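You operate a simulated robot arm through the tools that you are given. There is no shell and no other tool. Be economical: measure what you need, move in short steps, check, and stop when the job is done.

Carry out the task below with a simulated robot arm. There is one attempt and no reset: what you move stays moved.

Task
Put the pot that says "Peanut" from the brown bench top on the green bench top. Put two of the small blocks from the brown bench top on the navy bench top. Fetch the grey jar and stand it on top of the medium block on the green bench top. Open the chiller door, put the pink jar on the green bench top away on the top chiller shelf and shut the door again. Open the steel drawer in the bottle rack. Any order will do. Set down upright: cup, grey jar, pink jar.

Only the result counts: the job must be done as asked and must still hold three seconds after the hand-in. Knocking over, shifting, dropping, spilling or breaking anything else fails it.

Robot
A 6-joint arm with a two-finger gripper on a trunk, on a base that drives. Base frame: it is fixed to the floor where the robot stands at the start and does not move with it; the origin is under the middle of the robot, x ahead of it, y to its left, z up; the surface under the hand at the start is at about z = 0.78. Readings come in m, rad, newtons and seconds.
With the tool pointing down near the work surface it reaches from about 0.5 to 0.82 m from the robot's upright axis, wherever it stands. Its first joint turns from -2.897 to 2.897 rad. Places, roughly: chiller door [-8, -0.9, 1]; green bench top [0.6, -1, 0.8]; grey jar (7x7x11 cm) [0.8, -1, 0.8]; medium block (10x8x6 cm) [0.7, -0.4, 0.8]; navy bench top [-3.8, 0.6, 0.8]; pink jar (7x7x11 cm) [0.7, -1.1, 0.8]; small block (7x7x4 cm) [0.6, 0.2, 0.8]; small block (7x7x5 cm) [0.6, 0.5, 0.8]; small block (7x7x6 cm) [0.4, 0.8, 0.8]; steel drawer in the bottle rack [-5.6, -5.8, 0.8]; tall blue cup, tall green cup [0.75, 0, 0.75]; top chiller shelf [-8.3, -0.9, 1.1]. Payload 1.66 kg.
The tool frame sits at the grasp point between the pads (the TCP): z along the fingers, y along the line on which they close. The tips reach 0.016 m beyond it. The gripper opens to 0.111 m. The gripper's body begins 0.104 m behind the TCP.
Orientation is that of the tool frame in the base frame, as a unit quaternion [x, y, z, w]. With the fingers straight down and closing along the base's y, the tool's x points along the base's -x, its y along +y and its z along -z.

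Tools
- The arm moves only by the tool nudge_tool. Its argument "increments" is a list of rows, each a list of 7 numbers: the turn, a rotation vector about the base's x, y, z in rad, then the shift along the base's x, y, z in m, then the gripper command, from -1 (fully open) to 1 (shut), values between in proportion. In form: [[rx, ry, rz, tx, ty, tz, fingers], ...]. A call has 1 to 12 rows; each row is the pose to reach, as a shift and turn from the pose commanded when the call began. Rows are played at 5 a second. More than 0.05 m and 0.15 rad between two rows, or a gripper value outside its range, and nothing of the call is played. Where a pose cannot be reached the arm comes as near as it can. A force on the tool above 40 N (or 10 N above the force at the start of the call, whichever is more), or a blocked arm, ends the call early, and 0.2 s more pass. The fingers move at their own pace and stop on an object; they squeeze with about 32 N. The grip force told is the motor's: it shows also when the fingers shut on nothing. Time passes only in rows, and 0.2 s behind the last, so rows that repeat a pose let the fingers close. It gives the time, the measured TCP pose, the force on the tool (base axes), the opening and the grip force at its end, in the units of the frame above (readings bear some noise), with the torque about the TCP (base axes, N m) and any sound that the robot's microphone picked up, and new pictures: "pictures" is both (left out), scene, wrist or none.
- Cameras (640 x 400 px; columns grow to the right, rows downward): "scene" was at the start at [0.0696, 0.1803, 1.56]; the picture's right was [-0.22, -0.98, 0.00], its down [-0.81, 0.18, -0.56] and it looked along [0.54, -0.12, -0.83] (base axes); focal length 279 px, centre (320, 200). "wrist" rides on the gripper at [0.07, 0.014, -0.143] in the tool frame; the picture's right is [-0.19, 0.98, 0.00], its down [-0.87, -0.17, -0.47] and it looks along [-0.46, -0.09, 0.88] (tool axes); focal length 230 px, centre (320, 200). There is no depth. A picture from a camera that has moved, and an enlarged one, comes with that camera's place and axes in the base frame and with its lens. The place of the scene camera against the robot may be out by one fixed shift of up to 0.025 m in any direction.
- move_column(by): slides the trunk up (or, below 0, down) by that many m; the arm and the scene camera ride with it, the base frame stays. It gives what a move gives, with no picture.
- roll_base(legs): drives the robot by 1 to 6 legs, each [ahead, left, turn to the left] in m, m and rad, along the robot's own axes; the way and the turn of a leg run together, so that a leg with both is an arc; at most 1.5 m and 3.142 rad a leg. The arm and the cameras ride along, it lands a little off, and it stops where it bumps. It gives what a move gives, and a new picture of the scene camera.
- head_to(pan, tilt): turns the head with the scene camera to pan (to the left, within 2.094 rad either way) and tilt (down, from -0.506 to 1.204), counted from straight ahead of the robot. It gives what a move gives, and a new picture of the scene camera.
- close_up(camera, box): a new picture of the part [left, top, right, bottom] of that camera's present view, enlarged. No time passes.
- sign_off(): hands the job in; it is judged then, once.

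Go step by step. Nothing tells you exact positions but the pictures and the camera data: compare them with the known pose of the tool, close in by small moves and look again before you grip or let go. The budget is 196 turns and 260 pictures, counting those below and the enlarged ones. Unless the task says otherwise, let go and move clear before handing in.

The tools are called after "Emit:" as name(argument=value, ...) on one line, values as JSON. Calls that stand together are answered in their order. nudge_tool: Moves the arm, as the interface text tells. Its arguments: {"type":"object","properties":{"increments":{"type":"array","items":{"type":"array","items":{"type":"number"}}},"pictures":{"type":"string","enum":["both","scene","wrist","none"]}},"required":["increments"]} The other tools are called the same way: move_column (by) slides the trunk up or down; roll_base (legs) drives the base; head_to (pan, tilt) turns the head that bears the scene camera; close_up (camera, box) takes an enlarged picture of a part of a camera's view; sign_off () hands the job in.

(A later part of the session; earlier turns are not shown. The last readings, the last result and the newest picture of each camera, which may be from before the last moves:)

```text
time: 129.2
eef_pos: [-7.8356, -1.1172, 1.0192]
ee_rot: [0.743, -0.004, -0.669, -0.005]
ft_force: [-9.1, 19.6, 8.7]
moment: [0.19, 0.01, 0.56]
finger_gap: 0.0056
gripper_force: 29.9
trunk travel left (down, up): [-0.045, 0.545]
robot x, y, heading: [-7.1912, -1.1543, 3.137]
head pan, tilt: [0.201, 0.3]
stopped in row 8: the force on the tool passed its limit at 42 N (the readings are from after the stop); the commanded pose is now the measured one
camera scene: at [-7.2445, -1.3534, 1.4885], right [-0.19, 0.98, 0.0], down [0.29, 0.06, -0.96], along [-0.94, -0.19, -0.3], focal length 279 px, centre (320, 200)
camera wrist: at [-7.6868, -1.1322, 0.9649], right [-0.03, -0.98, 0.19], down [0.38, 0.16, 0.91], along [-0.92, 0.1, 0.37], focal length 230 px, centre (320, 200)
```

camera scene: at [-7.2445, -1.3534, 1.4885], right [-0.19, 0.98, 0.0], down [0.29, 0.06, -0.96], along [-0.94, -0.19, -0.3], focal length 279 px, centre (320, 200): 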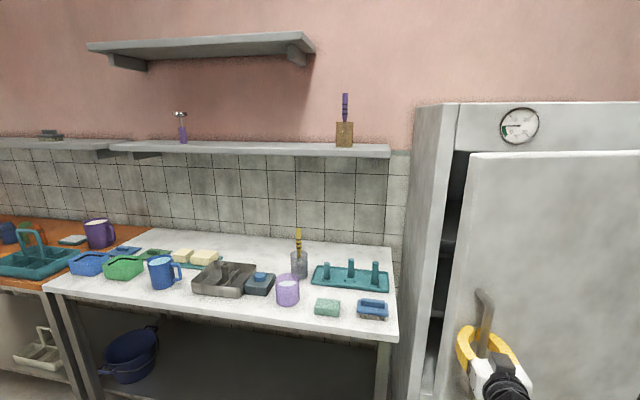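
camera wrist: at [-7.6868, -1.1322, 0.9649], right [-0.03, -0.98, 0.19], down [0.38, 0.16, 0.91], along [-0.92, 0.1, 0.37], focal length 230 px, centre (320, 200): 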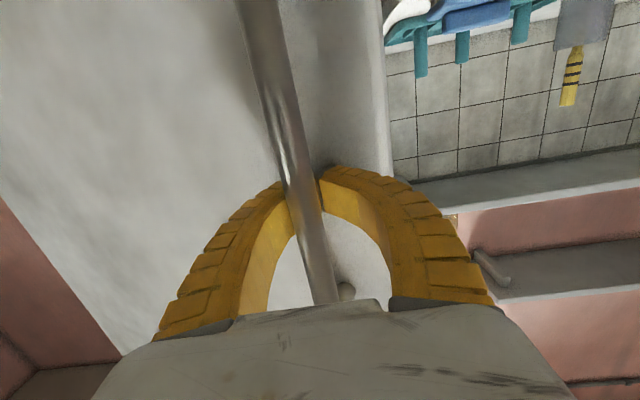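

The door is ajar about 15°. I keep the arm fixed on the bar and back the base along the arc in short chords.

Emit:
roll_base(legs=[[-0.087, -0.045, 0], [-0.08, -0.0565, 0]])

```text
time: 130.5
eef_pos: [-7.7515, -1.0688, 1.0192]
ee_rot: [0.743, -0.005, -0.669, -0.006]
ft_force: [-12.3, 15.6, 2.9]
moment: [0.05, 0.36, 0.83]
finger_gap: 0.0062
gripper_force: 28.9
trunk travel left (down, up): [-0.045, 0.545]
robot x, y, heading: [-7.1078, -1.1062, 3.133]
head pan, tilt: [0.201, 0.3]
stopped in leg 1: the force on the tool passed its limit at 42 N (the readings are from after the stop); the commanded pose is now the measured one
camera scene: at [-7.1583, -1.3084, 1.4885], right [-0.19, 0.98, 0.0], down [0.29, 0.06, -0.95], along [-0.94, -0.19, -0.3], focal length 279 px, centre (320, 200)
```

scene: 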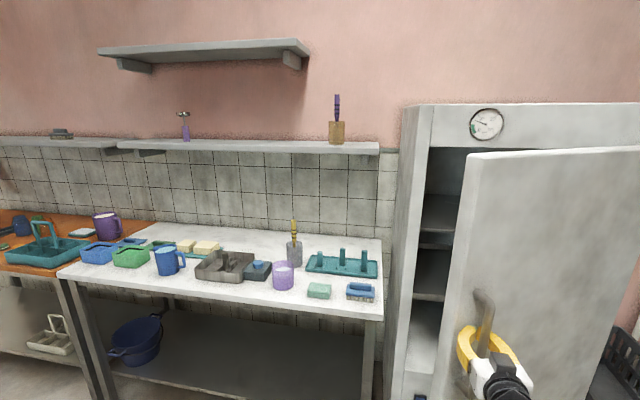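

It works. I continue with the next chord, slightly more sideways.

Emit:
roll_base(legs=[[-0.07, -0.065, 0]])

Emit:
roll_base(legs=[[-0.06, -0.08, 0]])

```text
time: 131.6
eef_pos: [-7.678, -1.0095, 1.0188]
ee_rot: [0.743, -0.002, -0.67, -0.004]
ft_force: [-3.4, 4.9, -0.4]
moment: [0.02, 0.03, 0.12]
finger_gap: 0.0
gripper_force: 28.6
trunk travel left (down, up): [-0.045, 0.545]
robot x, y, heading: [-7.0354, -1.042, 3.144]
head pan, tilt: [0.201, 0.3]
camera scene: at [-7.0861, -1.2447, 1.4883], right [-0.2, 0.98, 0.0], down [0.29, 0.06, -0.96], along [-0.94, -0.19, -0.3], focal length 279 px, centre (320, 200)
```

scene: 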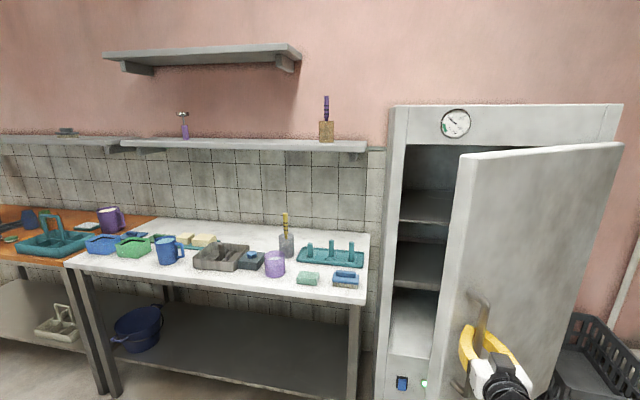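

```text
time: 132.7
eef_pos: [-7.6185, -0.9318, 1.019]
ee_rot: [0.743, -0.002, -0.669, -0.004]
ft_force: [-0.2, 0.1, -0.3]
moment: [-0.01, 0.01, -0.01]
finger_gap: 0.0001
gripper_force: 28.6
trunk travel left (down, up): [-0.045, 0.545]
robot x, y, heading: [-6.9741, -0.9642, 3.141]
head pan, tilt: [0.201, 0.3]
camera scene: at [-7.0264, -1.1663, 1.4883], right [-0.2, 0.98, 0.0], down [0.29, 0.06, -0.96], along [-0.94, -0.19, -0.3], focal length 279 px, centre (320, 200)
```

scene: 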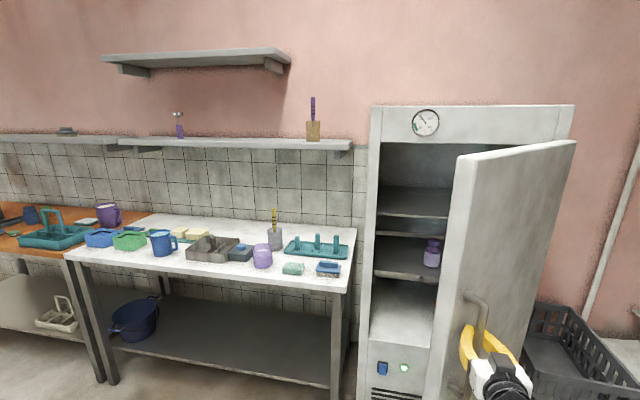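

Good; the door is about half open. Two more chords.

Emit:
roll_base(legs=[[-0.055, -0.08, 0], [-0.041, -0.088, 0]])

Emit:
roll_base(legs=[[-0.024, -0.094, 0]])

```text
time: 134.6
eef_pos: [-7.5229, -0.7639, 1.0189]
ee_rot: [0.744, -0.002, -0.669, -0.004]
ft_force: [-7.6, 2.1, 0.3]
moment: [-0.05, 0.09, 0.05]
finger_gap: 0.006
gripper_force: 29.2
trunk travel left (down, up): [-0.045, 0.545]
robot x, y, heading: [-6.8803, -0.796, 3.139]
head pan, tilt: [0.201, 0.3]
camera scene: at [-6.9312, -0.9987, 1.4883], right [-0.2, 0.98, 0.0], down [0.29, 0.06, -0.96], along [-0.94, -0.19, -0.3], focal length 279 px, centre (320, 200)
```

scene: 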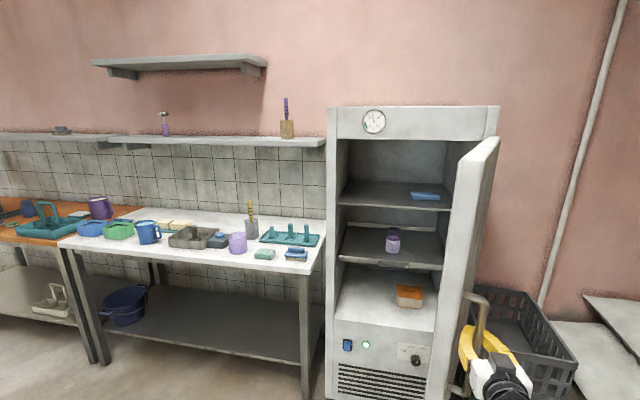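

```text
time: 135.7
eef_pos: [-7.5008, -0.67, 1.0177]
ee_rot: [0.744, -0.002, -0.669, -0.005]
ft_force: [-30.7, 3.5, 8.7]
moment: [0.01, 0.16, 0.03]
finger_gap: 0.0061
gripper_force: 29.4
trunk travel left (down, up): [-0.045, 0.545]
robot x, y, heading: [-6.8563, -0.7016, 3.142]
head pan, tilt: [0.201, 0.3]
camera scene: at [-6.9091, -0.9046, 1.4883], right [-0.2, 0.98, 0.0], down [0.29, 0.06, -0.95], along [-0.94, -0.19, -0.3], focal length 279 px, centre (320, 200)
```

scene: 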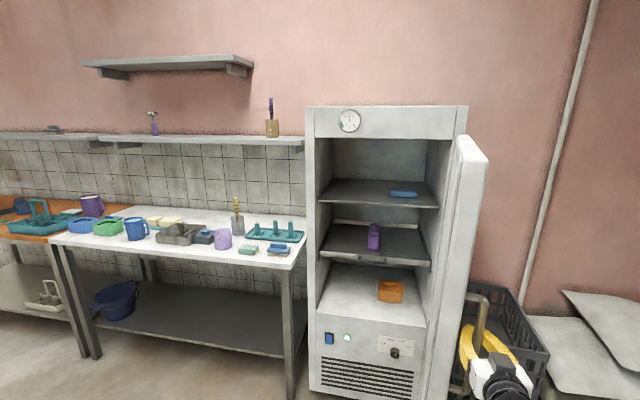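

Door ~80° open. I relieve the pull by going slightly ahead and swing it past 90°.

Emit:
roll_base(legs=[[0.012, -0.07, 0]])

Emit:
roll_base(legs=[[0.025, -0.08, 0]])

```text
time: 136.8
eef_pos: [-7.5117, -0.5992, 1.0199]
ee_rot: [0.743, -0.002, -0.669, -0.005]
ft_force: [1.0, 0.8, -0.1]
moment: [0.0, 0.01, 0.0]
finger_gap: 0.0
gripper_force: 28.6
trunk travel left (down, up): [-0.045, 0.545]
robot x, y, heading: [-6.8676, -0.6337, 3.14]
head pan, tilt: [0.201, 0.3]
camera scene: at [-6.9185, -0.835, 1.4883], right [-0.2, 0.98, 0.0], down [0.29, 0.06, -0.96], along [-0.94, -0.19, -0.3], focal length 279 px, centre (320, 200)
```

scene: 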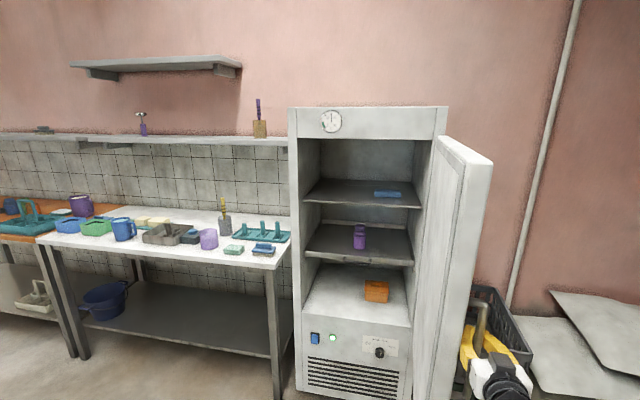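

```text
time: 137.8
eef_pos: [-7.5362, -0.5229, 1.0195]
ee_rot: [0.743, -0.002, -0.669, -0.004]
ft_force: [0.7, -1.5, -0.2]
moment: [0.02, 0.03, 0.03]
finger_gap: 0.0002
gripper_force: 28.6
trunk travel left (down, up): [-0.045, 0.545]
robot x, y, heading: [-6.8934, -0.5549, 3.145]
head pan, tilt: [0.201, 0.3]
camera scene: at [-6.9429, -0.7563, 1.4883], right [-0.2, 0.98, 0.0], down [0.29, 0.06, -0.96], along [-0.94, -0.19, -0.3], focal length 279 px, centre (320, 200)
```

scene: 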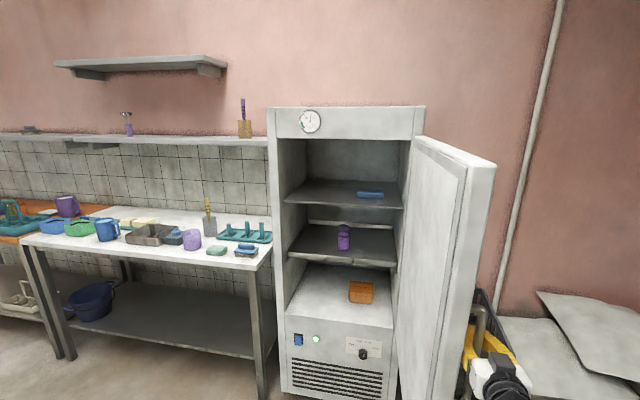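

The door stands at about 98°, enough. I open the fingers part way and back away from the handle.

Emit:
nudge_tool(increments=[[0, 0, 0, 0, 0.003, 0, 0.3], [0, 0, 0, 0, 0.003, 0, 0.2], [0, 0, 0, 0, 0.003, 0, 0.2]], pictures="wrist")

```text
time: 138.6
eef_pos: [-7.5365, -0.5169, 1.0192]
ee_rot: [0.743, -0.002, -0.67, -0.005]
ft_force: [-0.1, 0.3, -0.4]
moment: [0.01, 0.0, 0.01]
finger_gap: 0.0464
gripper_force: 1.3
trunk travel left (down, up): [-0.045, 0.545]
robot x, y, heading: [-6.8904, -0.5539, 3.142]
head pan, tilt: [0.201, 0.3]
camera wrist: at [-7.3874, -0.5324, 0.9647], right [-0.03, -0.98, 0.18], down [0.38, 0.16, 0.91], along [-0.92, 0.1, 0.37], focal length 230 px, centre (320, 200)
```

wrist: 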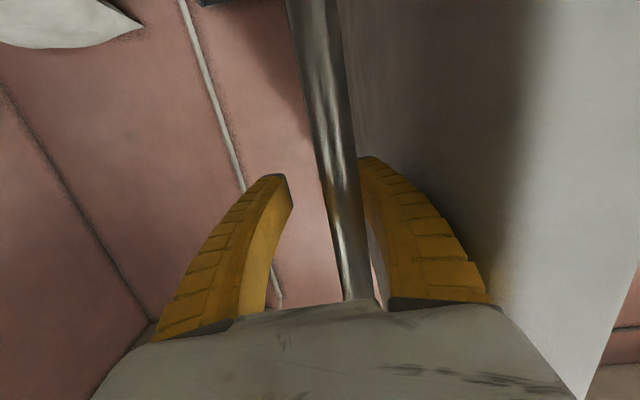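

I back the base straight off the handle, and look at the whole.

Emit:
roll_base(legs=[[-0.3, -0.01, 0]])

```text
time: 140.7
eef_pos: [-7.2376, -0.5063, 1.0181]
ee_rot: [0.744, -0.002, -0.669, -0.005]
ft_force: [0.2, -0.8, 0.1]
moment: [0.02, -0.01, 0.01]
finger_gap: 0.0467
gripper_force: 1.4
trunk travel left (down, up): [-0.045, 0.545]
robot x, y, heading: [-6.5945, -0.5475, 3.143]
head pan, tilt: [0.201, 0.3]
camera scene: at [-6.6444, -0.747, 1.4883], right [-0.2, 0.98, 0.0], down [0.29, 0.06, -0.96], along [-0.94, -0.19, -0.3], focal length 279 px, centre (320, 200)
```

scene: 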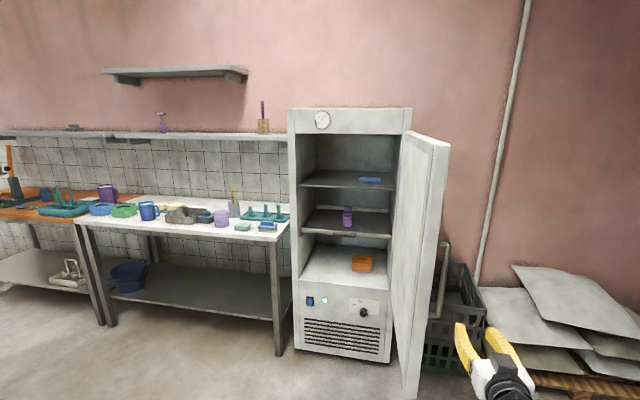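

The chiller is open. Next the drawer at (-5.6, -5.8): I look that way (left).

Emit:
head_to(pan=1.5, tilt=0.35)

Emit:
head_to(pan=2.05, tilt=0.35)

```text
time: 142.1
eef_pos: [-7.2372, -0.5066, 1.0181]
ee_rot: [0.743, -0.002, -0.669, -0.005]
ft_force: [-0.2, -0.2, 0.2]
moment: [0.04, -0.02, 0.02]
finger_gap: 0.0468
gripper_force: 2.1
trunk travel left (down, up): [-0.045, 0.545]
robot x, y, heading: [-6.5939, -0.5478, 3.136]
head pan, tilt: [1.499, 0.351]
camera scene: at [-6.56, -0.8215, 1.4835], right [-1.0, 0.07, 0.0], down [0.03, 0.34, -0.94], along [-0.07, -0.94, -0.34], focal length 279 px, centre (320, 200)
```

scene: 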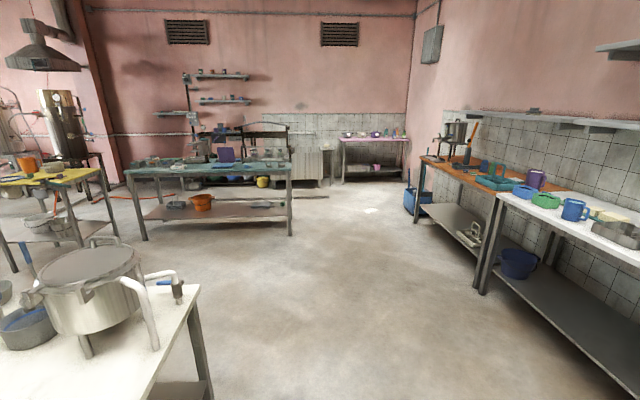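

```text
time: 143.1
eef_pos: [-7.2377, -0.5079, 1.0185]
ee_rot: [0.743, -0.002, -0.669, -0.004]
ft_force: [0.1, -0.5, -0.5]
moment: [-0.01, 0.02, 0.01]
finger_gap: 0.0468
gripper_force: 1.4
trunk travel left (down, up): [-0.045, 0.545]
robot x, y, heading: [-6.591, -0.544, 3.144]
head pan, tilt: [2.051, 0.351]
camera scene: at [-6.5103, -0.8114, 1.4835], right [-0.89, -0.46, 0.0], down [-0.16, 0.31, -0.94], along [0.43, -0.83, -0.34], focal length 279 px, centre (320, 200)
```

scene: 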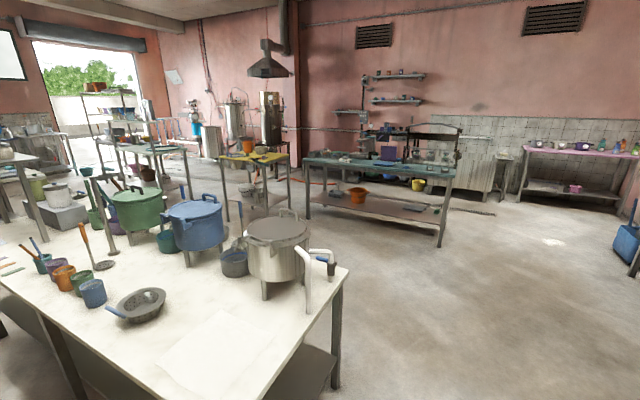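

I zoom on the region where the rack should be.

Emit:
close_up(camera="scene", box=[290, 60, 540, 220])

```text
2.50 times, centred on (415, 140) of scene
camera zoom: at [-6.5103, -0.8114, 1.4835], right [-0.89, -0.46, 0.0], down [-0.16, 0.31, -0.94], along [0.43, -0.83, -0.34], focal length 698 px, centre (82, 350)
```

zoom: 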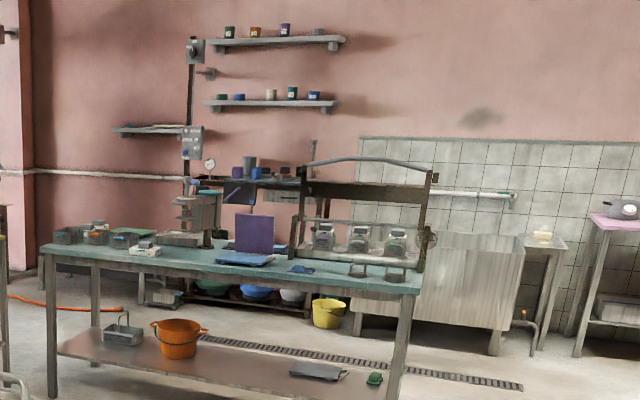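

The steel drawer sits in a dark bench against the far wall, behind the teal table. I drive down the western aisle to about (-7.1, -4.6), facing south, and look.

Emit:
roll_base(legs=[[0, 0, 1.571], [0.9, -0.45, 0], [1.2, 0, 0], [1.1, 0, 0], [0.8, 0, 0]])

Emit:
head_to(pan=0.75, tilt=0.45)

```text
time: 166.9
eef_pos: [-6.9309, -5.1815, 1.0182]
ee_rot: [0.519, 0.531, -0.47, 0.477]
ft_force: [0.1, -0.2, -0.1]
moment: [-0.01, -0.03, 0.01]
finger_gap: 0.0467
gripper_force: 1.7
trunk travel left (down, up): [-0.045, 0.545]
robot x, y, heading: [-6.9134, -4.533, -1.541]
head pan, tilt: [2.051, 0.351]
camera scene: at [-6.6232, -4.4593, 1.4836], right [0.49, -0.87, 0.0], down [-0.3, -0.17, -0.94], along [0.82, 0.46, -0.34], focal length 279 px, centre (320, 200)
```

scene: 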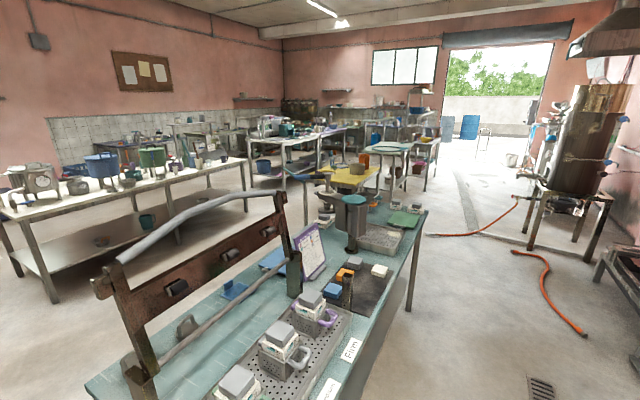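

```text
time: 168.4
eef_pos: [-6.9311, -5.1806, 1.0188]
ee_rot: [0.52, 0.532, -0.469, 0.477]
ft_force: [-0.3, -0.2, -0.2]
moment: [0.0, 0.0, -0.01]
finger_gap: 0.0467
gripper_force: 1.6
trunk travel left (down, up): [-0.045, 0.545]
robot x, y, heading: [-6.9114, -4.5332, -1.541]
head pan, tilt: [0.75, 0.45]
camera scene: at [-6.6399, -4.5699, 1.4743], right [-0.71, -0.7, 0.0], down [-0.31, 0.31, -0.9], along [0.63, -0.64, -0.44], focal length 279 px, centre (320, 200)
```

scene: 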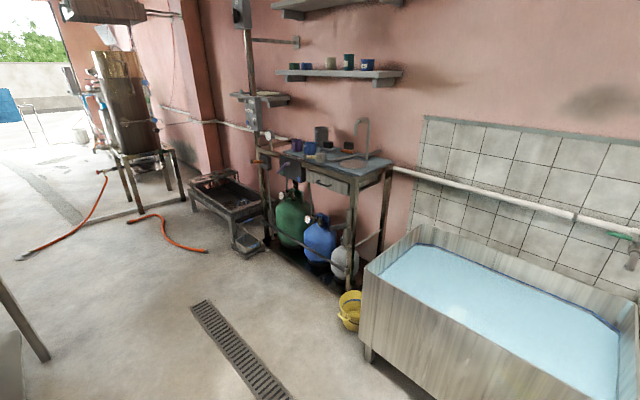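

The steel drawer is in the gas-bottle rack at about (-5.52, -5.75, 0.8), facing north. I go 0.3 m ahead, then 1.35 m left between table and vat.

Emit:
roll_base(legs=[[0.28, 0, -0.03], [0, 1.35, 0]])

Emit:
head_to(pan=0.0, tilt=0.75)

```text
time: 176.8
eef_pos: [-5.5697, -5.4501, 1.0183]
ee_rot: [0.523, 0.528, -0.473, 0.473]
ft_force: [0.0, -0.8, 0.6]
moment: [-0.06, 0.01, -0.02]
finger_gap: 0.047
gripper_force: 1.5
trunk travel left (down, up): [-0.045, 0.545]
robot x, y, heading: [-5.5442, -4.8038, -1.56]
head pan, tilt: [0.75, 0.45]
camera scene: at [-5.269, -4.8436, 1.4743], right [-0.72, -0.69, 0.0], down [-0.3, 0.31, -0.9], along [0.62, -0.65, -0.44], focal length 279 px, centre (320, 200)
```

scene: 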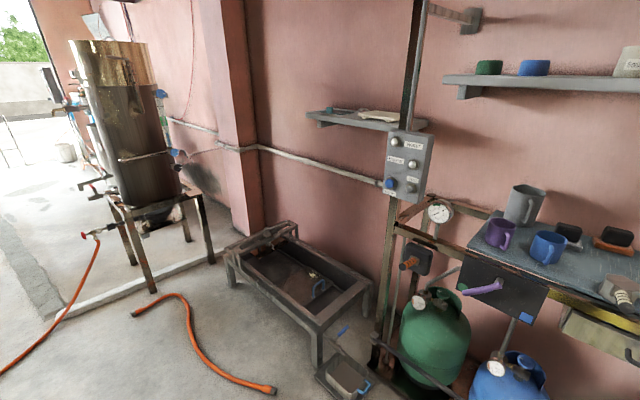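

```text
time: 177.9
eef_pos: [-5.5696, -5.4493, 1.0188]
ee_rot: [0.523, 0.527, -0.473, 0.474]
ft_force: [-0.3, 0.3, -0.1]
moment: [0.0, 0.0, -0.02]
finger_gap: 0.0466
gripper_force: 1.9
trunk travel left (down, up): [-0.045, 0.545]
robot x, y, heading: [-5.5406, -4.8031, -1.558]
head pan, tilt: [0.0, 0.75]
camera scene: at [-5.3314, -4.8601, 1.4479], right [-1.0, -0.01, 0.0], down [-0.01, 0.68, -0.73], along [0.01, -0.73, -0.68], focal length 279 px, centre (320, 200)
```

scene: 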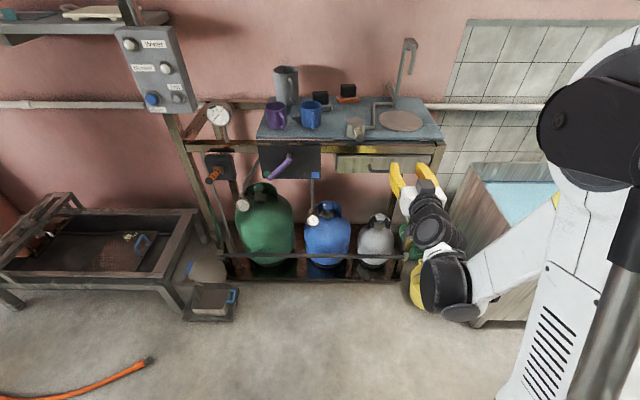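

I zoom on the steel drawer.

Emit:
close_up(camera="scene", box=[310, 120, 460, 210])

Emit:
close_up(camera="wrist", box=[0, 0, 640, 400])

```text
4.27 times, centred on (385, 165) of scene
camera zoom: at [-5.3314, -4.8601, 1.4479], right [-1.0, -0.01, 0.0], down [-0.01, 0.68, -0.73], along [0.01, -0.73, -0.68], focal length 1192 px, centre (43, 349)
```

zoom: 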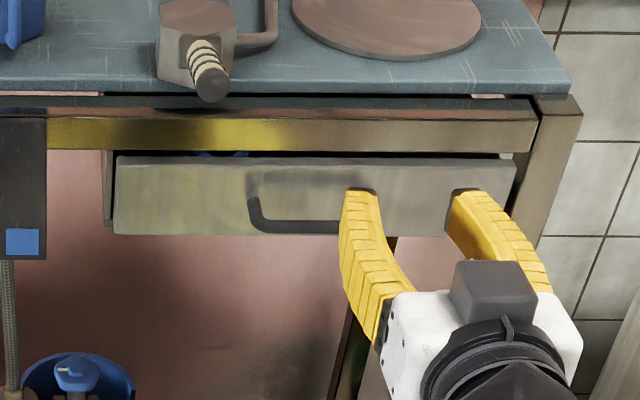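

```text
1.00 times, centred on (320, 200) of wrist (not enlarged: the box is as wide or as high as the picture)
camera zoom: at [-5.5579, -5.3011, 0.9647], right [0.98, -0.01, 0.18], down [-0.17, 0.38, 0.91], along [-0.08, -0.93, 0.37], focal length 230 px, centre (320, 200)
```

zoom: 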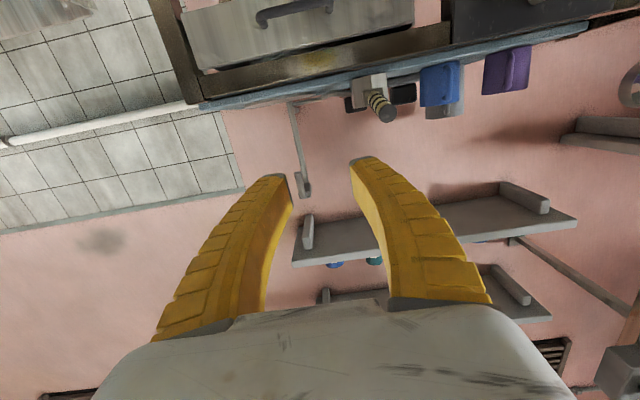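

The drawer's handle is a horizontal bar at about x=-5.57, y≈-5.67, z≈0.845. I roll the hand 90° so the fingers close vertically.

Emit:
nudge_tool(increments=[[0, 0.14, 0, 0, 0, 0, 0.2], [0, 0.28, 0, 0, 0, 0, 0.2], [0, 0.42, 0, 0, 0, 0, 0.2], [0, 0.56, 0, 0, 0, 0, 0.2], [0, 0.7, 0, 0, 0, 0, 0.2], [0, 0.84, 0, 0, 0, 0, 0.2], [0, 0.98, 0, 0, 0, 0, 0.2], [0, 1.12, 0, 0, 0, 0, 0.2], [0, 1.26, 0, 0, 0, 0, 0.2], [0, 1.4, 0, 0, 0, 0, 0.2], [0, 1.54, 0, 0, 0, 0, 0.2], [0, 1.57, 0, 0, 0, 0, 0.2]])

```text
time: 180.5
eef_pos: [-5.5702, -5.4562, 1.0296]
ee_rot: [0.035, 0.709, -0.704, -0.039]
ft_force: [0.4, 0.3, -0.1]
moment: [0.02, 0.05, 0.02]
finger_gap: 0.0469
gripper_force: 1.9
out of reach, approached as far as the arm can: row 8, 9, 10, 11, 12
trunk travel left (down, up): [-0.045, 0.545]
robot x, y, heading: [-5.5442, -4.8062, -1.563]
head pan, tilt: [0.0, 0.75]
camera scene: at [-5.3315, -4.8601, 1.4479], right [-1.0, -0.01, 0.0], down [-0.01, 0.68, -0.73], along [0.01, -0.73, -0.68], focal length 279 px, centre (320, 200)
camera wrist: at [-5.6243, -5.3076, 1.0181], right [0.18, -0.01, -0.98], down [0.91, 0.38, 0.17], along [0.37, -0.93, 0.08], focal length 230 px, centre (320, 200)
```

scene: 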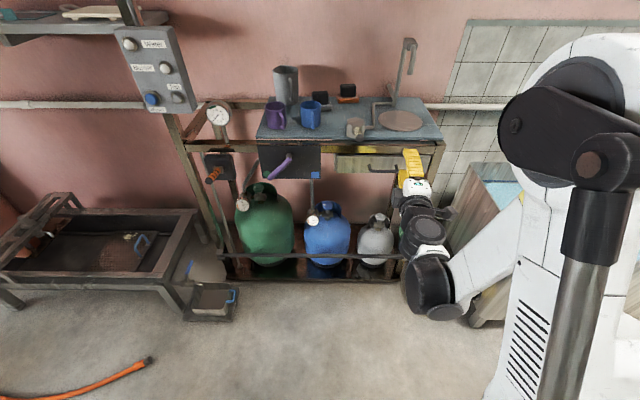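
wrist: 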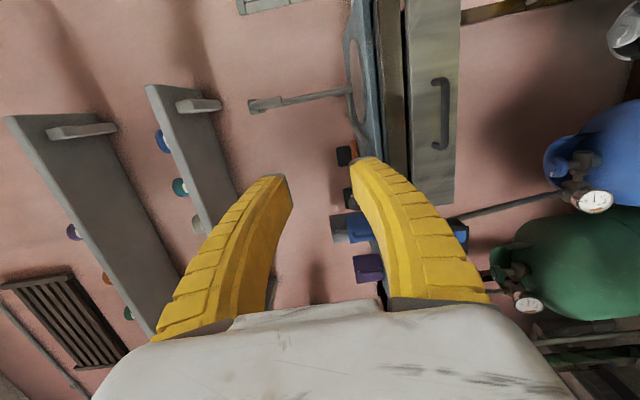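

The hand is rolled. Bar located at ≈(-5.575, -5.65, 0.852). I move forward and down half way and look.

Emit:
nudge_tool(increments=[[0, 0, 0, 0, -0.03, -0.03, -0.1], [0, 0, 0, 0, -0.055, -0.065, -0.1], [0, 0, 0, 0, -0.08, -0.1, -0.1], [0, 0, 0, 0, -0.1, -0.14, -0.1], [0, 0, 0, 0, -0.11, -0.17, -0.1], [0, 0, 0, 0, -0.11, -0.17, -0.1]], pictures="wrist")

```text
time: 181.9
eef_pos: [-5.5728, -5.5986, 0.8767]
ee_rot: [0.036, 0.708, -0.704, -0.038]
ft_force: [0.4, 0.5, 0.0]
moment: [-0.01, -0.03, 0.01]
finger_gap: 0.0628
gripper_force: 0.6
out of reach, approached as far as the arm can: row 1, 2, 3, 4, 5, 6
trunk travel left (down, up): [-0.045, 0.545]
robot x, y, heading: [-5.5431, -4.8048, -1.554]
head pan, tilt: [0.0, 0.75]
camera wrist: at [-5.6273, -5.449, 0.8648], right [0.19, -0.01, -0.98], down [0.91, 0.38, 0.17], along [0.37, -0.93, 0.08], focal length 230 px, centre (320, 200)
```

wrist: 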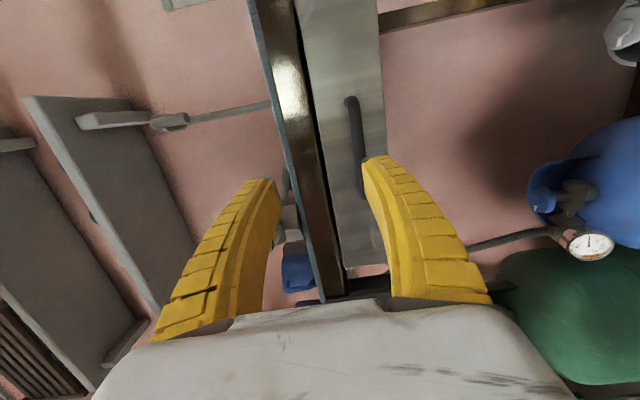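

The bar is at ≈(-5.583, -5.67, 0.84). I align the height first, opening wider.

Emit:
nudge_tool(increments=[[0, 0, 0, -0.005, -0.015, -0.02, -0.3], [0, 0, 0, -0.01, -0.025, -0.037, -0.3], [0, 0, 0, -0.01, -0.025, -0.037, -0.3]], pictures="wrist")

```text
time: 182.7
eef_pos: [-5.5829, -5.624, 0.8402]
ee_rot: [0.036, 0.708, -0.704, -0.038]
ft_force: [0.0, -0.3, -0.1]
moment: [0.02, -0.01, 0.03]
finger_gap: 0.0738
gripper_force: 1.4
trunk travel left (down, up): [-0.045, 0.545]
robot x, y, heading: [-5.5391, -4.8068, -1.558]
head pan, tilt: [0.0, 0.75]
camera wrist: at [-5.6378, -5.4742, 0.8275], right [0.19, -0.01, -0.98], down [0.91, 0.38, 0.17], along [0.37, -0.93, 0.08], focal length 230 px, centre (320, 200)
```

wrist: 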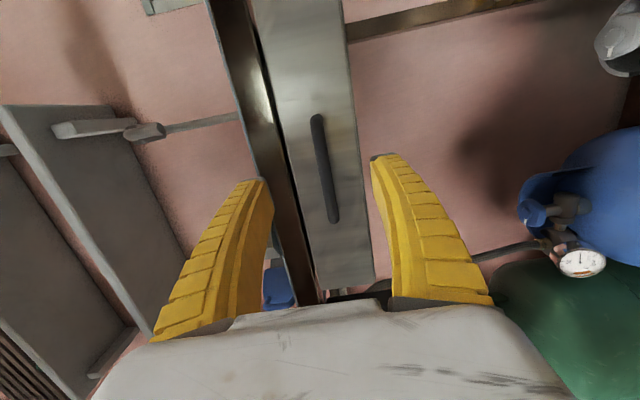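

Well centred. I advance 4.5 cm and close on the bar.

Emit:
nudge_tool(increments=[[0, 0, 0, 0, -0.02, 0, -0.3], [0, 0, 0, 0, -0.035, 0, -0.3], [0, 0, 0, 0, -0.045, 0, -0.3], [0, 0, 0, 0, -0.045, 0, 1], [0, 0, 0, 0, -0.045, 0, 1], [0, 0, 0, 0, -0.045, 0, 1], [0, 0, 0, 0, -0.045, 0, 1]], pictures="wrist")

```text
time: 184.3
eef_pos: [-5.5819, -5.6704, 0.8381]
ee_rot: [0.036, 0.708, -0.704, -0.039]
ft_force: [-0.5, 4.6, -2.2]
moment: [0.02, 0.06, 0.03]
finger_gap: 0.0001
gripper_force: 28.9
trunk travel left (down, up): [-0.045, 0.545]
robot x, y, heading: [-5.5451, -4.8024, -1.562]
head pan, tilt: [0.0, 0.75]
camera wrist: at [-5.6367, -5.5198, 0.8261], right [0.19, -0.01, -0.98], down [0.91, 0.38, 0.17], along [0.37, -0.93, 0.08], focal length 230 px, centre (320, 200)
```

wrist: 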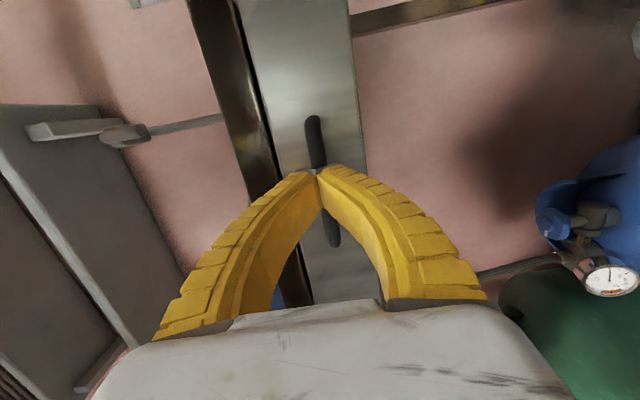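

The tips closed just short of the bar. I open, drive 2.5 cm ahead and close again.

Emit:
nudge_tool(increments=[[0, 0, 0, 0, 0.01, 0, 0.5], [0, 0, 0, 0, 0.01, 0, -0.2], [0, 0, 0, 0, 0.01, 0, -0.2]], pictures="none")

Emit:
roll_base(legs=[[0.035, 0, 0]])

Emit:
nudge_tool(increments=[[0, 0, 0, 0, 0, 0, -0.2], [0, 0, 0, 0, 0, 0, 1], [0, 0, 0, 0, 0, 0, 1], [0, 0, 0, 0, 0, 0, 1], [0, 0, 0, 0, 0, 0, 1]], pictures="wrist")

```text
time: 185.1
eef_pos: [-5.5809, -5.6604, 0.8379]
ee_rot: [0.036, 0.708, -0.704, -0.038]
ft_force: [-0.6, -0.1, 1.2]
moment: [0.01, 0.0, 0.0]
finger_gap: 0.0685
gripper_force: 1.2
trunk travel left (down, up): [-0.045, 0.545]
robot x, y, heading: [-5.5432, -4.8055, -1.557]
head pan, tilt: [0.0, 0.75]
```

```text
time: 185.9
eef_pos: [-5.5825, -5.6941, 0.8381]
ee_rot: [0.036, 0.708, -0.704, -0.038]
ft_force: [-0.9, -0.3, -0.1]
moment: [-0.03, -0.04, -0.02]
finger_gap: 0.0685
gripper_force: 1.2
trunk travel left (down, up): [-0.045, 0.545]
robot x, y, heading: [-5.5425, -4.8418, -1.558]
head pan, tilt: [0.0, 0.75]
camera scene: at [-5.3311, -4.895, 1.4479], right [-1.0, -0.01, 0.0], down [-0.01, 0.68, -0.73], along [0.01, -0.73, -0.68], focal length 279 px, centre (320, 200)
```

scene: 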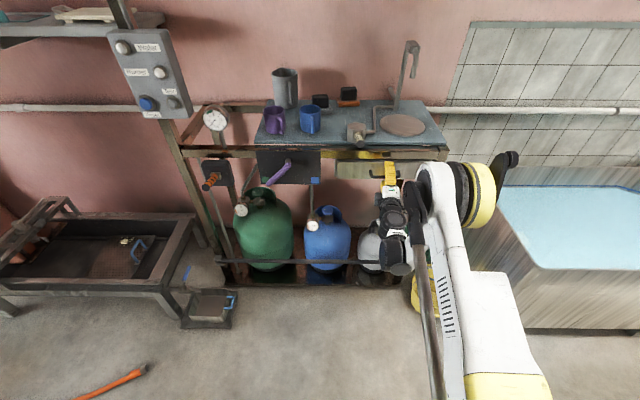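

```text
time: 187.1
eef_pos: [-5.5818, -5.695, 0.8379]
ee_rot: [0.036, 0.708, -0.704, -0.039]
ft_force: [-1.1, -0.1, -3.3]
moment: [-0.03, -0.02, 0.02]
finger_gap: 0.0
gripper_force: 28.7
trunk travel left (down, up): [-0.045, 0.545]
robot x, y, heading: [-5.5422, -4.8386, -1.56]
head pan, tilt: [0.0, 0.75]
camera wrist: at [-5.6363, -5.5454, 0.8258], right [0.19, -0.01, -0.98], down [0.91, 0.38, 0.17], along [0.37, -0.93, 0.08], focal length 230 px, centre (320, 200)
```

wrist: 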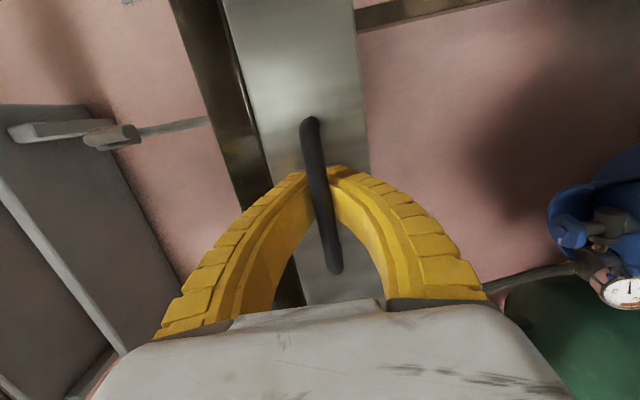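

Now the bar is hooked. I pull the drawer straight out with the arm.

Emit:
nudge_tool(increments=[[0, 0, 0, 0, 0.015, 0, 1], [0, 0, 0, 0, 0.03, 0, 1], [0, 0, 0, 0, 0.05, 0, 1], [0, 0, 0, 0, 0.07, 0, 1], [0, 0, 0, 0, 0.09, 0, 1], [0, 0, 0, 0, 0.09, 0, 1]])

```text
time: 188.5
eef_pos: [-5.5819, -5.6461, 0.8484]
ee_rot: [0.036, 0.708, -0.704, -0.038]
ft_force: [1.1, -0.3, -24.6]
moment: [-0.62, -0.08, 0.1]
finger_gap: 0.0081
gripper_force: 28.2
out of reach, approached as far as the arm can: row 3, 4, 5, 6
trunk travel left (down, up): [-0.045, 0.545]
robot x, y, heading: [-5.541, -4.8421, -1.559]
head pan, tilt: [0.0, 0.75]
camera scene: at [-5.3311, -4.8975, 1.4477], right [-1.0, -0.01, 0.0], down [-0.01, 0.68, -0.73], along [0.01, -0.73, -0.68], focal length 279 px, centre (320, 200)
camera wrist: at [-5.6367, -5.497, 0.8367], right [0.19, -0.01, -0.98], down [0.91, 0.38, 0.17], along [0.37, -0.93, 0.08], focal length 230 px, centre (320, 200)
```

scene: 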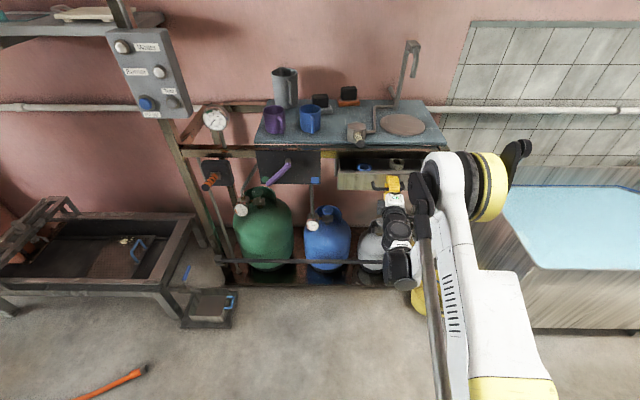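
wrist: 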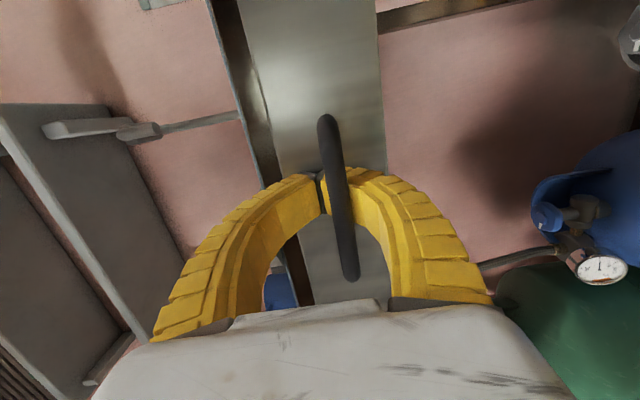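

The drawer is sliding. I lower the trunk 1 cm to relieve the vertical load, then pull by backing the base.

Emit:
move_column(by=-0.011)

Emit:
roll_base(legs=[[-0.08, 0, 0]])

Emit:
roll_base(legs=[[-0.07, 0, 0]])

```text
time: 189.1
eef_pos: [-5.5827, -5.6442, 0.8393]
ee_rot: [0.036, 0.708, -0.704, -0.038]
ft_force: [-0.6, -1.4, -3.0]
moment: [-0.01, -0.02, -0.02]
finger_gap: 0.0
gripper_force: 29.0
trunk travel left (down, up): [-0.034, 0.556]
robot x, y, heading: [-5.5458, -4.8403, -1.562]
head pan, tilt: [0.0, 0.75]
```

```text
time: 190.2
eef_pos: [-5.5837, -5.5658, 0.8386]
ee_rot: [0.036, 0.708, -0.704, -0.039]
ft_force: [-0.7, -0.4, -1.9]
moment: [-0.03, 0.02, -0.01]
finger_gap: 0.0
gripper_force: 28.7
trunk travel left (down, up): [-0.034, 0.556]
robot x, y, heading: [-5.5455, -4.7596, -1.559]
head pan, tilt: [0.0, 0.75]
camera scene: at [-5.3321, -4.8164, 1.4369], right [-1.0, -0.01, 0.0], down [-0.01, 0.68, -0.73], along [0.01, -0.73, -0.68], focal length 279 px, centre (320, 200)
```

scene: 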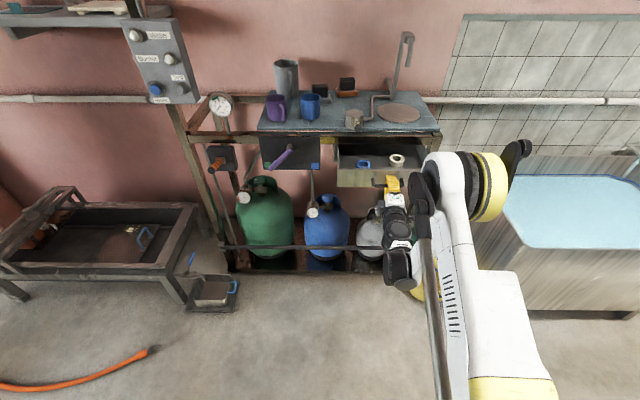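

```text
time: 191.2
eef_pos: [-5.5833, -5.4974, 0.8382]
ee_rot: [0.037, 0.708, -0.704, -0.039]
ft_force: [-0.3, -0.3, -2.3]
moment: [-0.02, -0.01, 0.03]
finger_gap: 0.0001
gripper_force: 29.2
trunk travel left (down, up): [-0.034, 0.556]
robot x, y, heading: [-5.5448, -4.6946, -1.559]
head pan, tilt: [0.0, 0.75]
camera scene: at [-5.3329, -4.7469, 1.4369], right [-1.0, -0.01, 0.0], down [-0.01, 0.68, -0.73], along [0.01, -0.73, -0.68], focal length 279 px, centre (320, 200)
```

scene: 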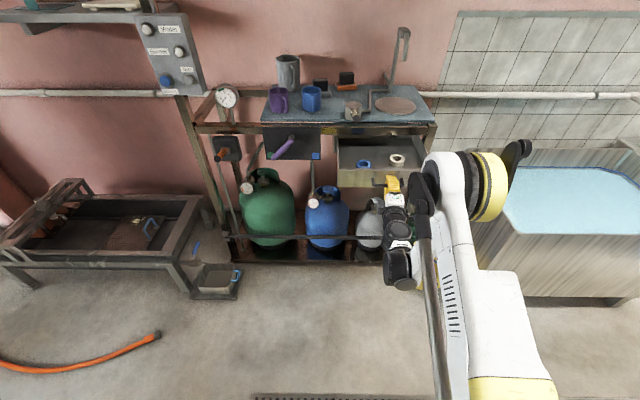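

Drawer out ≈0.19 m and still moving freely. I try 4 cm more.

Emit:
roll_base(legs=[[-0.04, 0, 0]])

Emit:
close_up(camera="scene", box=[310, 80, 460, 200])

```text
time: 192.0
eef_pos: [-5.5834, -5.4784, 0.8378]
ee_rot: [0.035, 0.708, -0.704, -0.038]
ft_force: [0.1, -6.1, -14.9]
moment: [-0.17, -0.15, 0.05]
finger_gap: 0.0002
gripper_force: 29.3
trunk travel left (down, up): [-0.034, 0.556]
robot x, y, heading: [-5.5433, -4.6697, -1.554]
head pan, tilt: [0.0, 0.75]
stopped in leg 1: the force on the tool passed its limit at 68 N (the readings are from after the stop); the commanded pose is now the measured one
camera scene: at [-5.3331, -4.7274, 1.4368], right [-1.0, -0.01, 0.0], down [-0.01, 0.68, -0.73], along [0.01, -0.73, -0.68], focal length 279 px, centre (320, 200)
```

scene: 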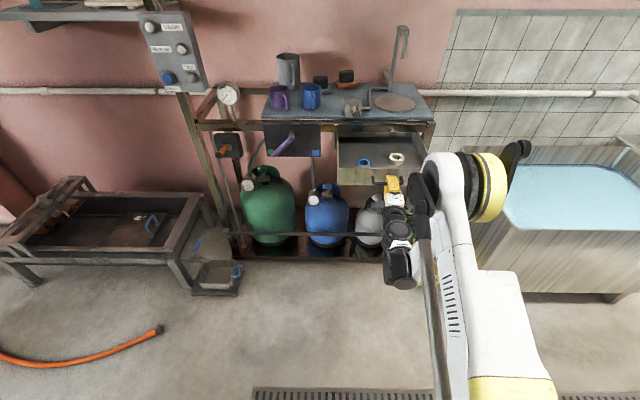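

```text
3.33 times, centred on (385, 140) of scene
camera zoom: at [-5.3331, -4.7274, 1.4368], right [-1.0, -0.01, 0.0], down [-0.01, 0.68, -0.73], along [0.01, -0.73, -0.68], focal length 931 px, centre (103, 400)
```

zoom: 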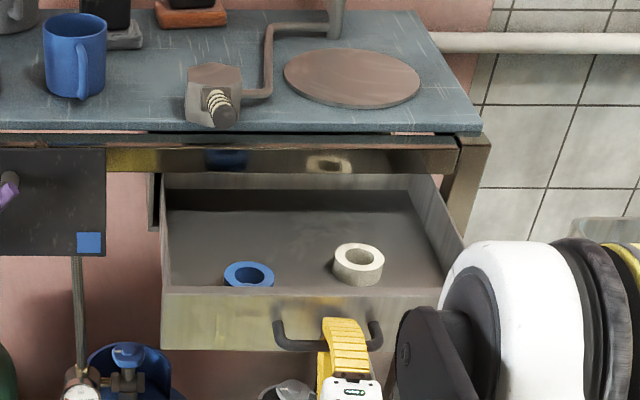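

That was the end stop: the drawer is fully open. I open the fingers, and check the space behind me before backing off.

Emit:
nudge_tool(increments=[[0, 0, 0, 0, -0.003, 0, 0.4], [0, 0, 0, 0, -0.003, 0, 0.0], [0, 0, 0, 0, -0.003, 0, 0.0]], pictures="wrist")

Emit:
head_to(pan=2.09, tilt=1.1)

```text
time: 192.8
eef_pos: [-5.5825, -5.4801, 0.8381]
ee_rot: [0.035, 0.708, -0.704, -0.038]
ft_force: [0.0, 0.5, 0.4]
moment: [-0.01, -0.02, 0.01]
finger_gap: 0.0575
gripper_force: 1.3
trunk travel left (down, up): [-0.034, 0.556]
robot x, y, heading: [-5.5435, -4.666, -1.556]
head pan, tilt: [0.0, 0.75]
camera wrist: at [-5.6384, -5.3311, 0.8266], right [0.19, -0.01, -0.98], down [0.91, 0.38, 0.17], along [0.37, -0.93, 0.08], focal length 230 px, centre (320, 200)
```

wrist: 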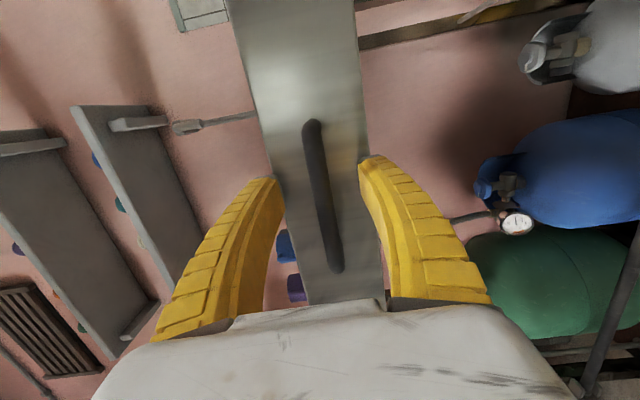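

```text
time: 194.8
eef_pos: [-5.5837, -5.4797, 0.8388]
ee_rot: [0.036, 0.708, -0.704, -0.037]
ft_force: [0.5, -0.9, 0.0]
moment: [0.03, 0.03, -0.02]
finger_gap: 0.0575
gripper_force: 1.3
trunk travel left (down, up): [-0.034, 0.556]
robot x, y, heading: [-5.5404, -4.6702, -1.554]
head pan, tilt: [2.089, 1.1]
camera scene: at [-5.2797, -4.6104, 1.4112], right [0.51, -0.86, 0.0], down [-0.77, -0.45, -0.45], along [0.39, 0.23, -0.89], focal length 279 px, centre (320, 200)
```

scene: 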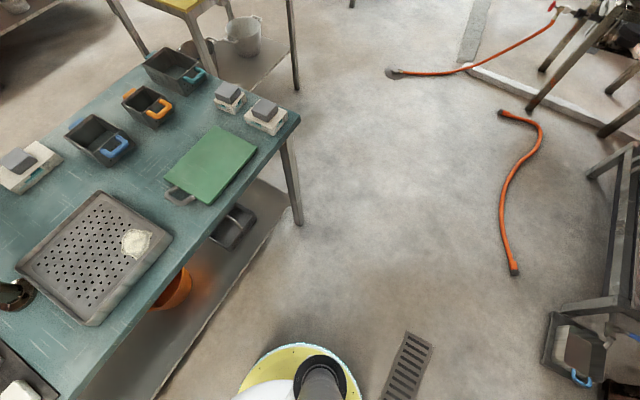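

There's about 0.1–0.2 m behind the base. I back 7 cm off the handle.

Emit:
roll_base(legs=[[-0.07, 0, 0]])

Emit:
nudge_tool(increments=[[0, 0, 0, 0, 0, 0.04, 0.0], [0, 0, 0, 0, 0, 0.08, 0.0], [0, 0, 0, 0, 0, 0.12, 0.0], [0, 0, 0, 0, 0, 0.16, 0.0], [0, 0, 0, 0, 0.04, 0.19, 0.0], [0, 0, 0, 0, 0.07, 0.21, 0.0], [0, 0, 0, 0, 0.07, 0.21, 0.0]], pictures="wrist")

```text
time: 195.8
eef_pos: [-5.5843, -5.4108, 0.8383]
ee_rot: [0.035, 0.708, -0.704, -0.037]
ft_force: [-0.6, 0.7, -0.5]
moment: [0.01, -0.01, 0.05]
finger_gap: 0.0577
gripper_force: 1.2
trunk travel left (down, up): [-0.034, 0.556]
robot x, y, heading: [-5.5455, -4.6025, -1.56]
head pan, tilt: [2.089, 1.1]
camera scene: at [-5.2806, -4.5408, 1.4112], right [0.51, -0.86, 0.0], down [-0.77, -0.45, -0.45], along [0.39, 0.23, -0.89], focal length 279 px, centre (320, 200)
```

scene: 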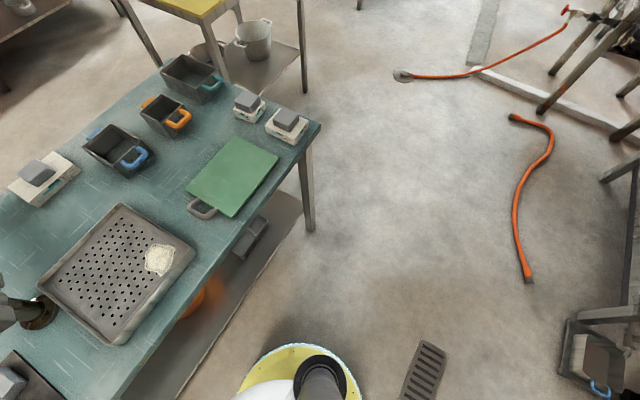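

```text
time: 197.4
eef_pos: [-5.5828, -5.339, 1.0476]
ee_rot: [0.035, 0.708, -0.704, -0.037]
ft_force: [0.5, -0.7, 0.5]
moment: [0.02, -0.02, -0.02]
finger_gap: 0.0575
gripper_force: 1.6
trunk travel left (down, up): [-0.034, 0.556]
robot x, y, heading: [-5.5449, -4.6029, -1.557]
head pan, tilt: [2.089, 1.1]
camera wrist: at [-5.6378, -5.1893, 1.0368], right [0.19, -0.01, -0.98], down [0.91, 0.38, 0.17], along [0.37, -0.93, 0.08], focal length 230 px, centre (320, 200)
```

wrist: 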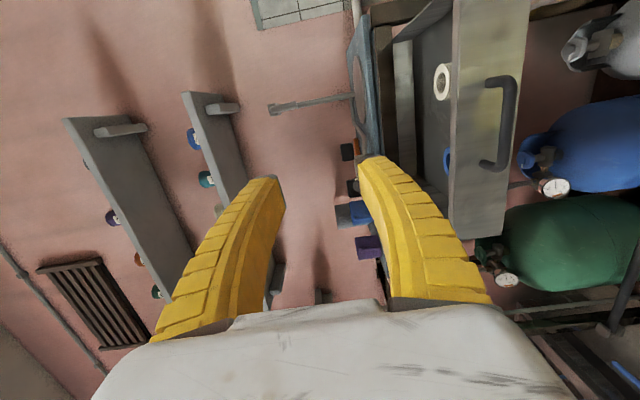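

The drawer is open. I unroll the hand for travelling.

Emit:
nudge_tool(increments=[[0, -0.14, 0, 0, 0, 0, -1], [0, -0.28, 0, 0, 0, 0, -1], [0, -0.42, 0, 0, 0, 0, -1], [0, -0.56, 0, 0, 0, 0, -1], [0, -0.7, 0, 0, 0, 0, -1], [0, -0.84, 0, 0, 0, 0, -1], [0, -0.98, 0, 0, 0, 0, -1], [0, -1.12, 0, 0, 0, 0, -1], [0, -1.26, 0, 0, 0, 0, -1], [0, -1.4, 0, 0, 0, 0, -1], [0, -1.54, 0, 0, 0, 0, -1], [0, -1.57, 0, 0, 0, 0, -1]], pictures="none")

Emit:
roll_base(legs=[[0.12, -0.4, 0], [0, -1.05, 0]])

```text
time: 200.0
eef_pos: [-5.5843, -5.341, 1.0489]
ee_rot: [0.523, 0.526, -0.474, 0.474]
ft_force: [-0.4, 0.6, 0.3]
moment: [0.0, -0.01, 0.01]
finger_gap: 0.1111
gripper_force: 0.1
trunk travel left (down, up): [-0.034, 0.556]
robot x, y, heading: [-5.5452, -4.5977, -1.558]
head pan, tilt: [2.089, 1.1]
```

```text
time: 207.6
eef_pos: [-7.0406, -5.4696, 1.0493]
ee_rot: [0.525, 0.525, -0.476, 0.472]
ft_force: [-0.1, -0.7, 0.2]
moment: [-0.03, 0.0, 0.02]
finger_gap: 0.1109
gripper_force: 0.1
trunk travel left (down, up): [-0.034, 0.556]
robot x, y, heading: [-6.9929, -4.7341, -1.57]
head pan, tilt: [2.089, 1.1]
camera scene: at [-6.7286, -4.6731, 1.4112], right [0.5, -0.87, 0.0], down [-0.77, -0.44, -0.45], along [0.39, 0.23, -0.89], focal length 279 px, centre (320, 200)
```

scene: 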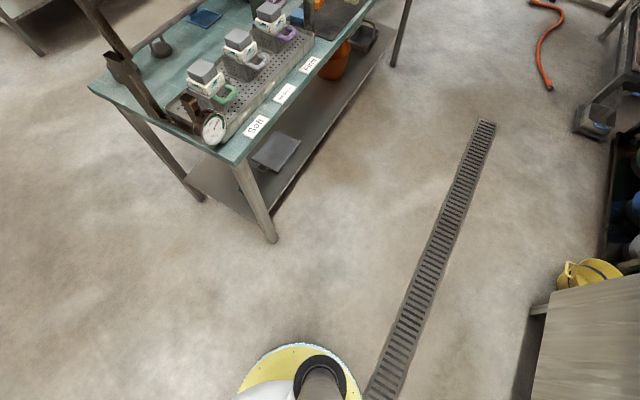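

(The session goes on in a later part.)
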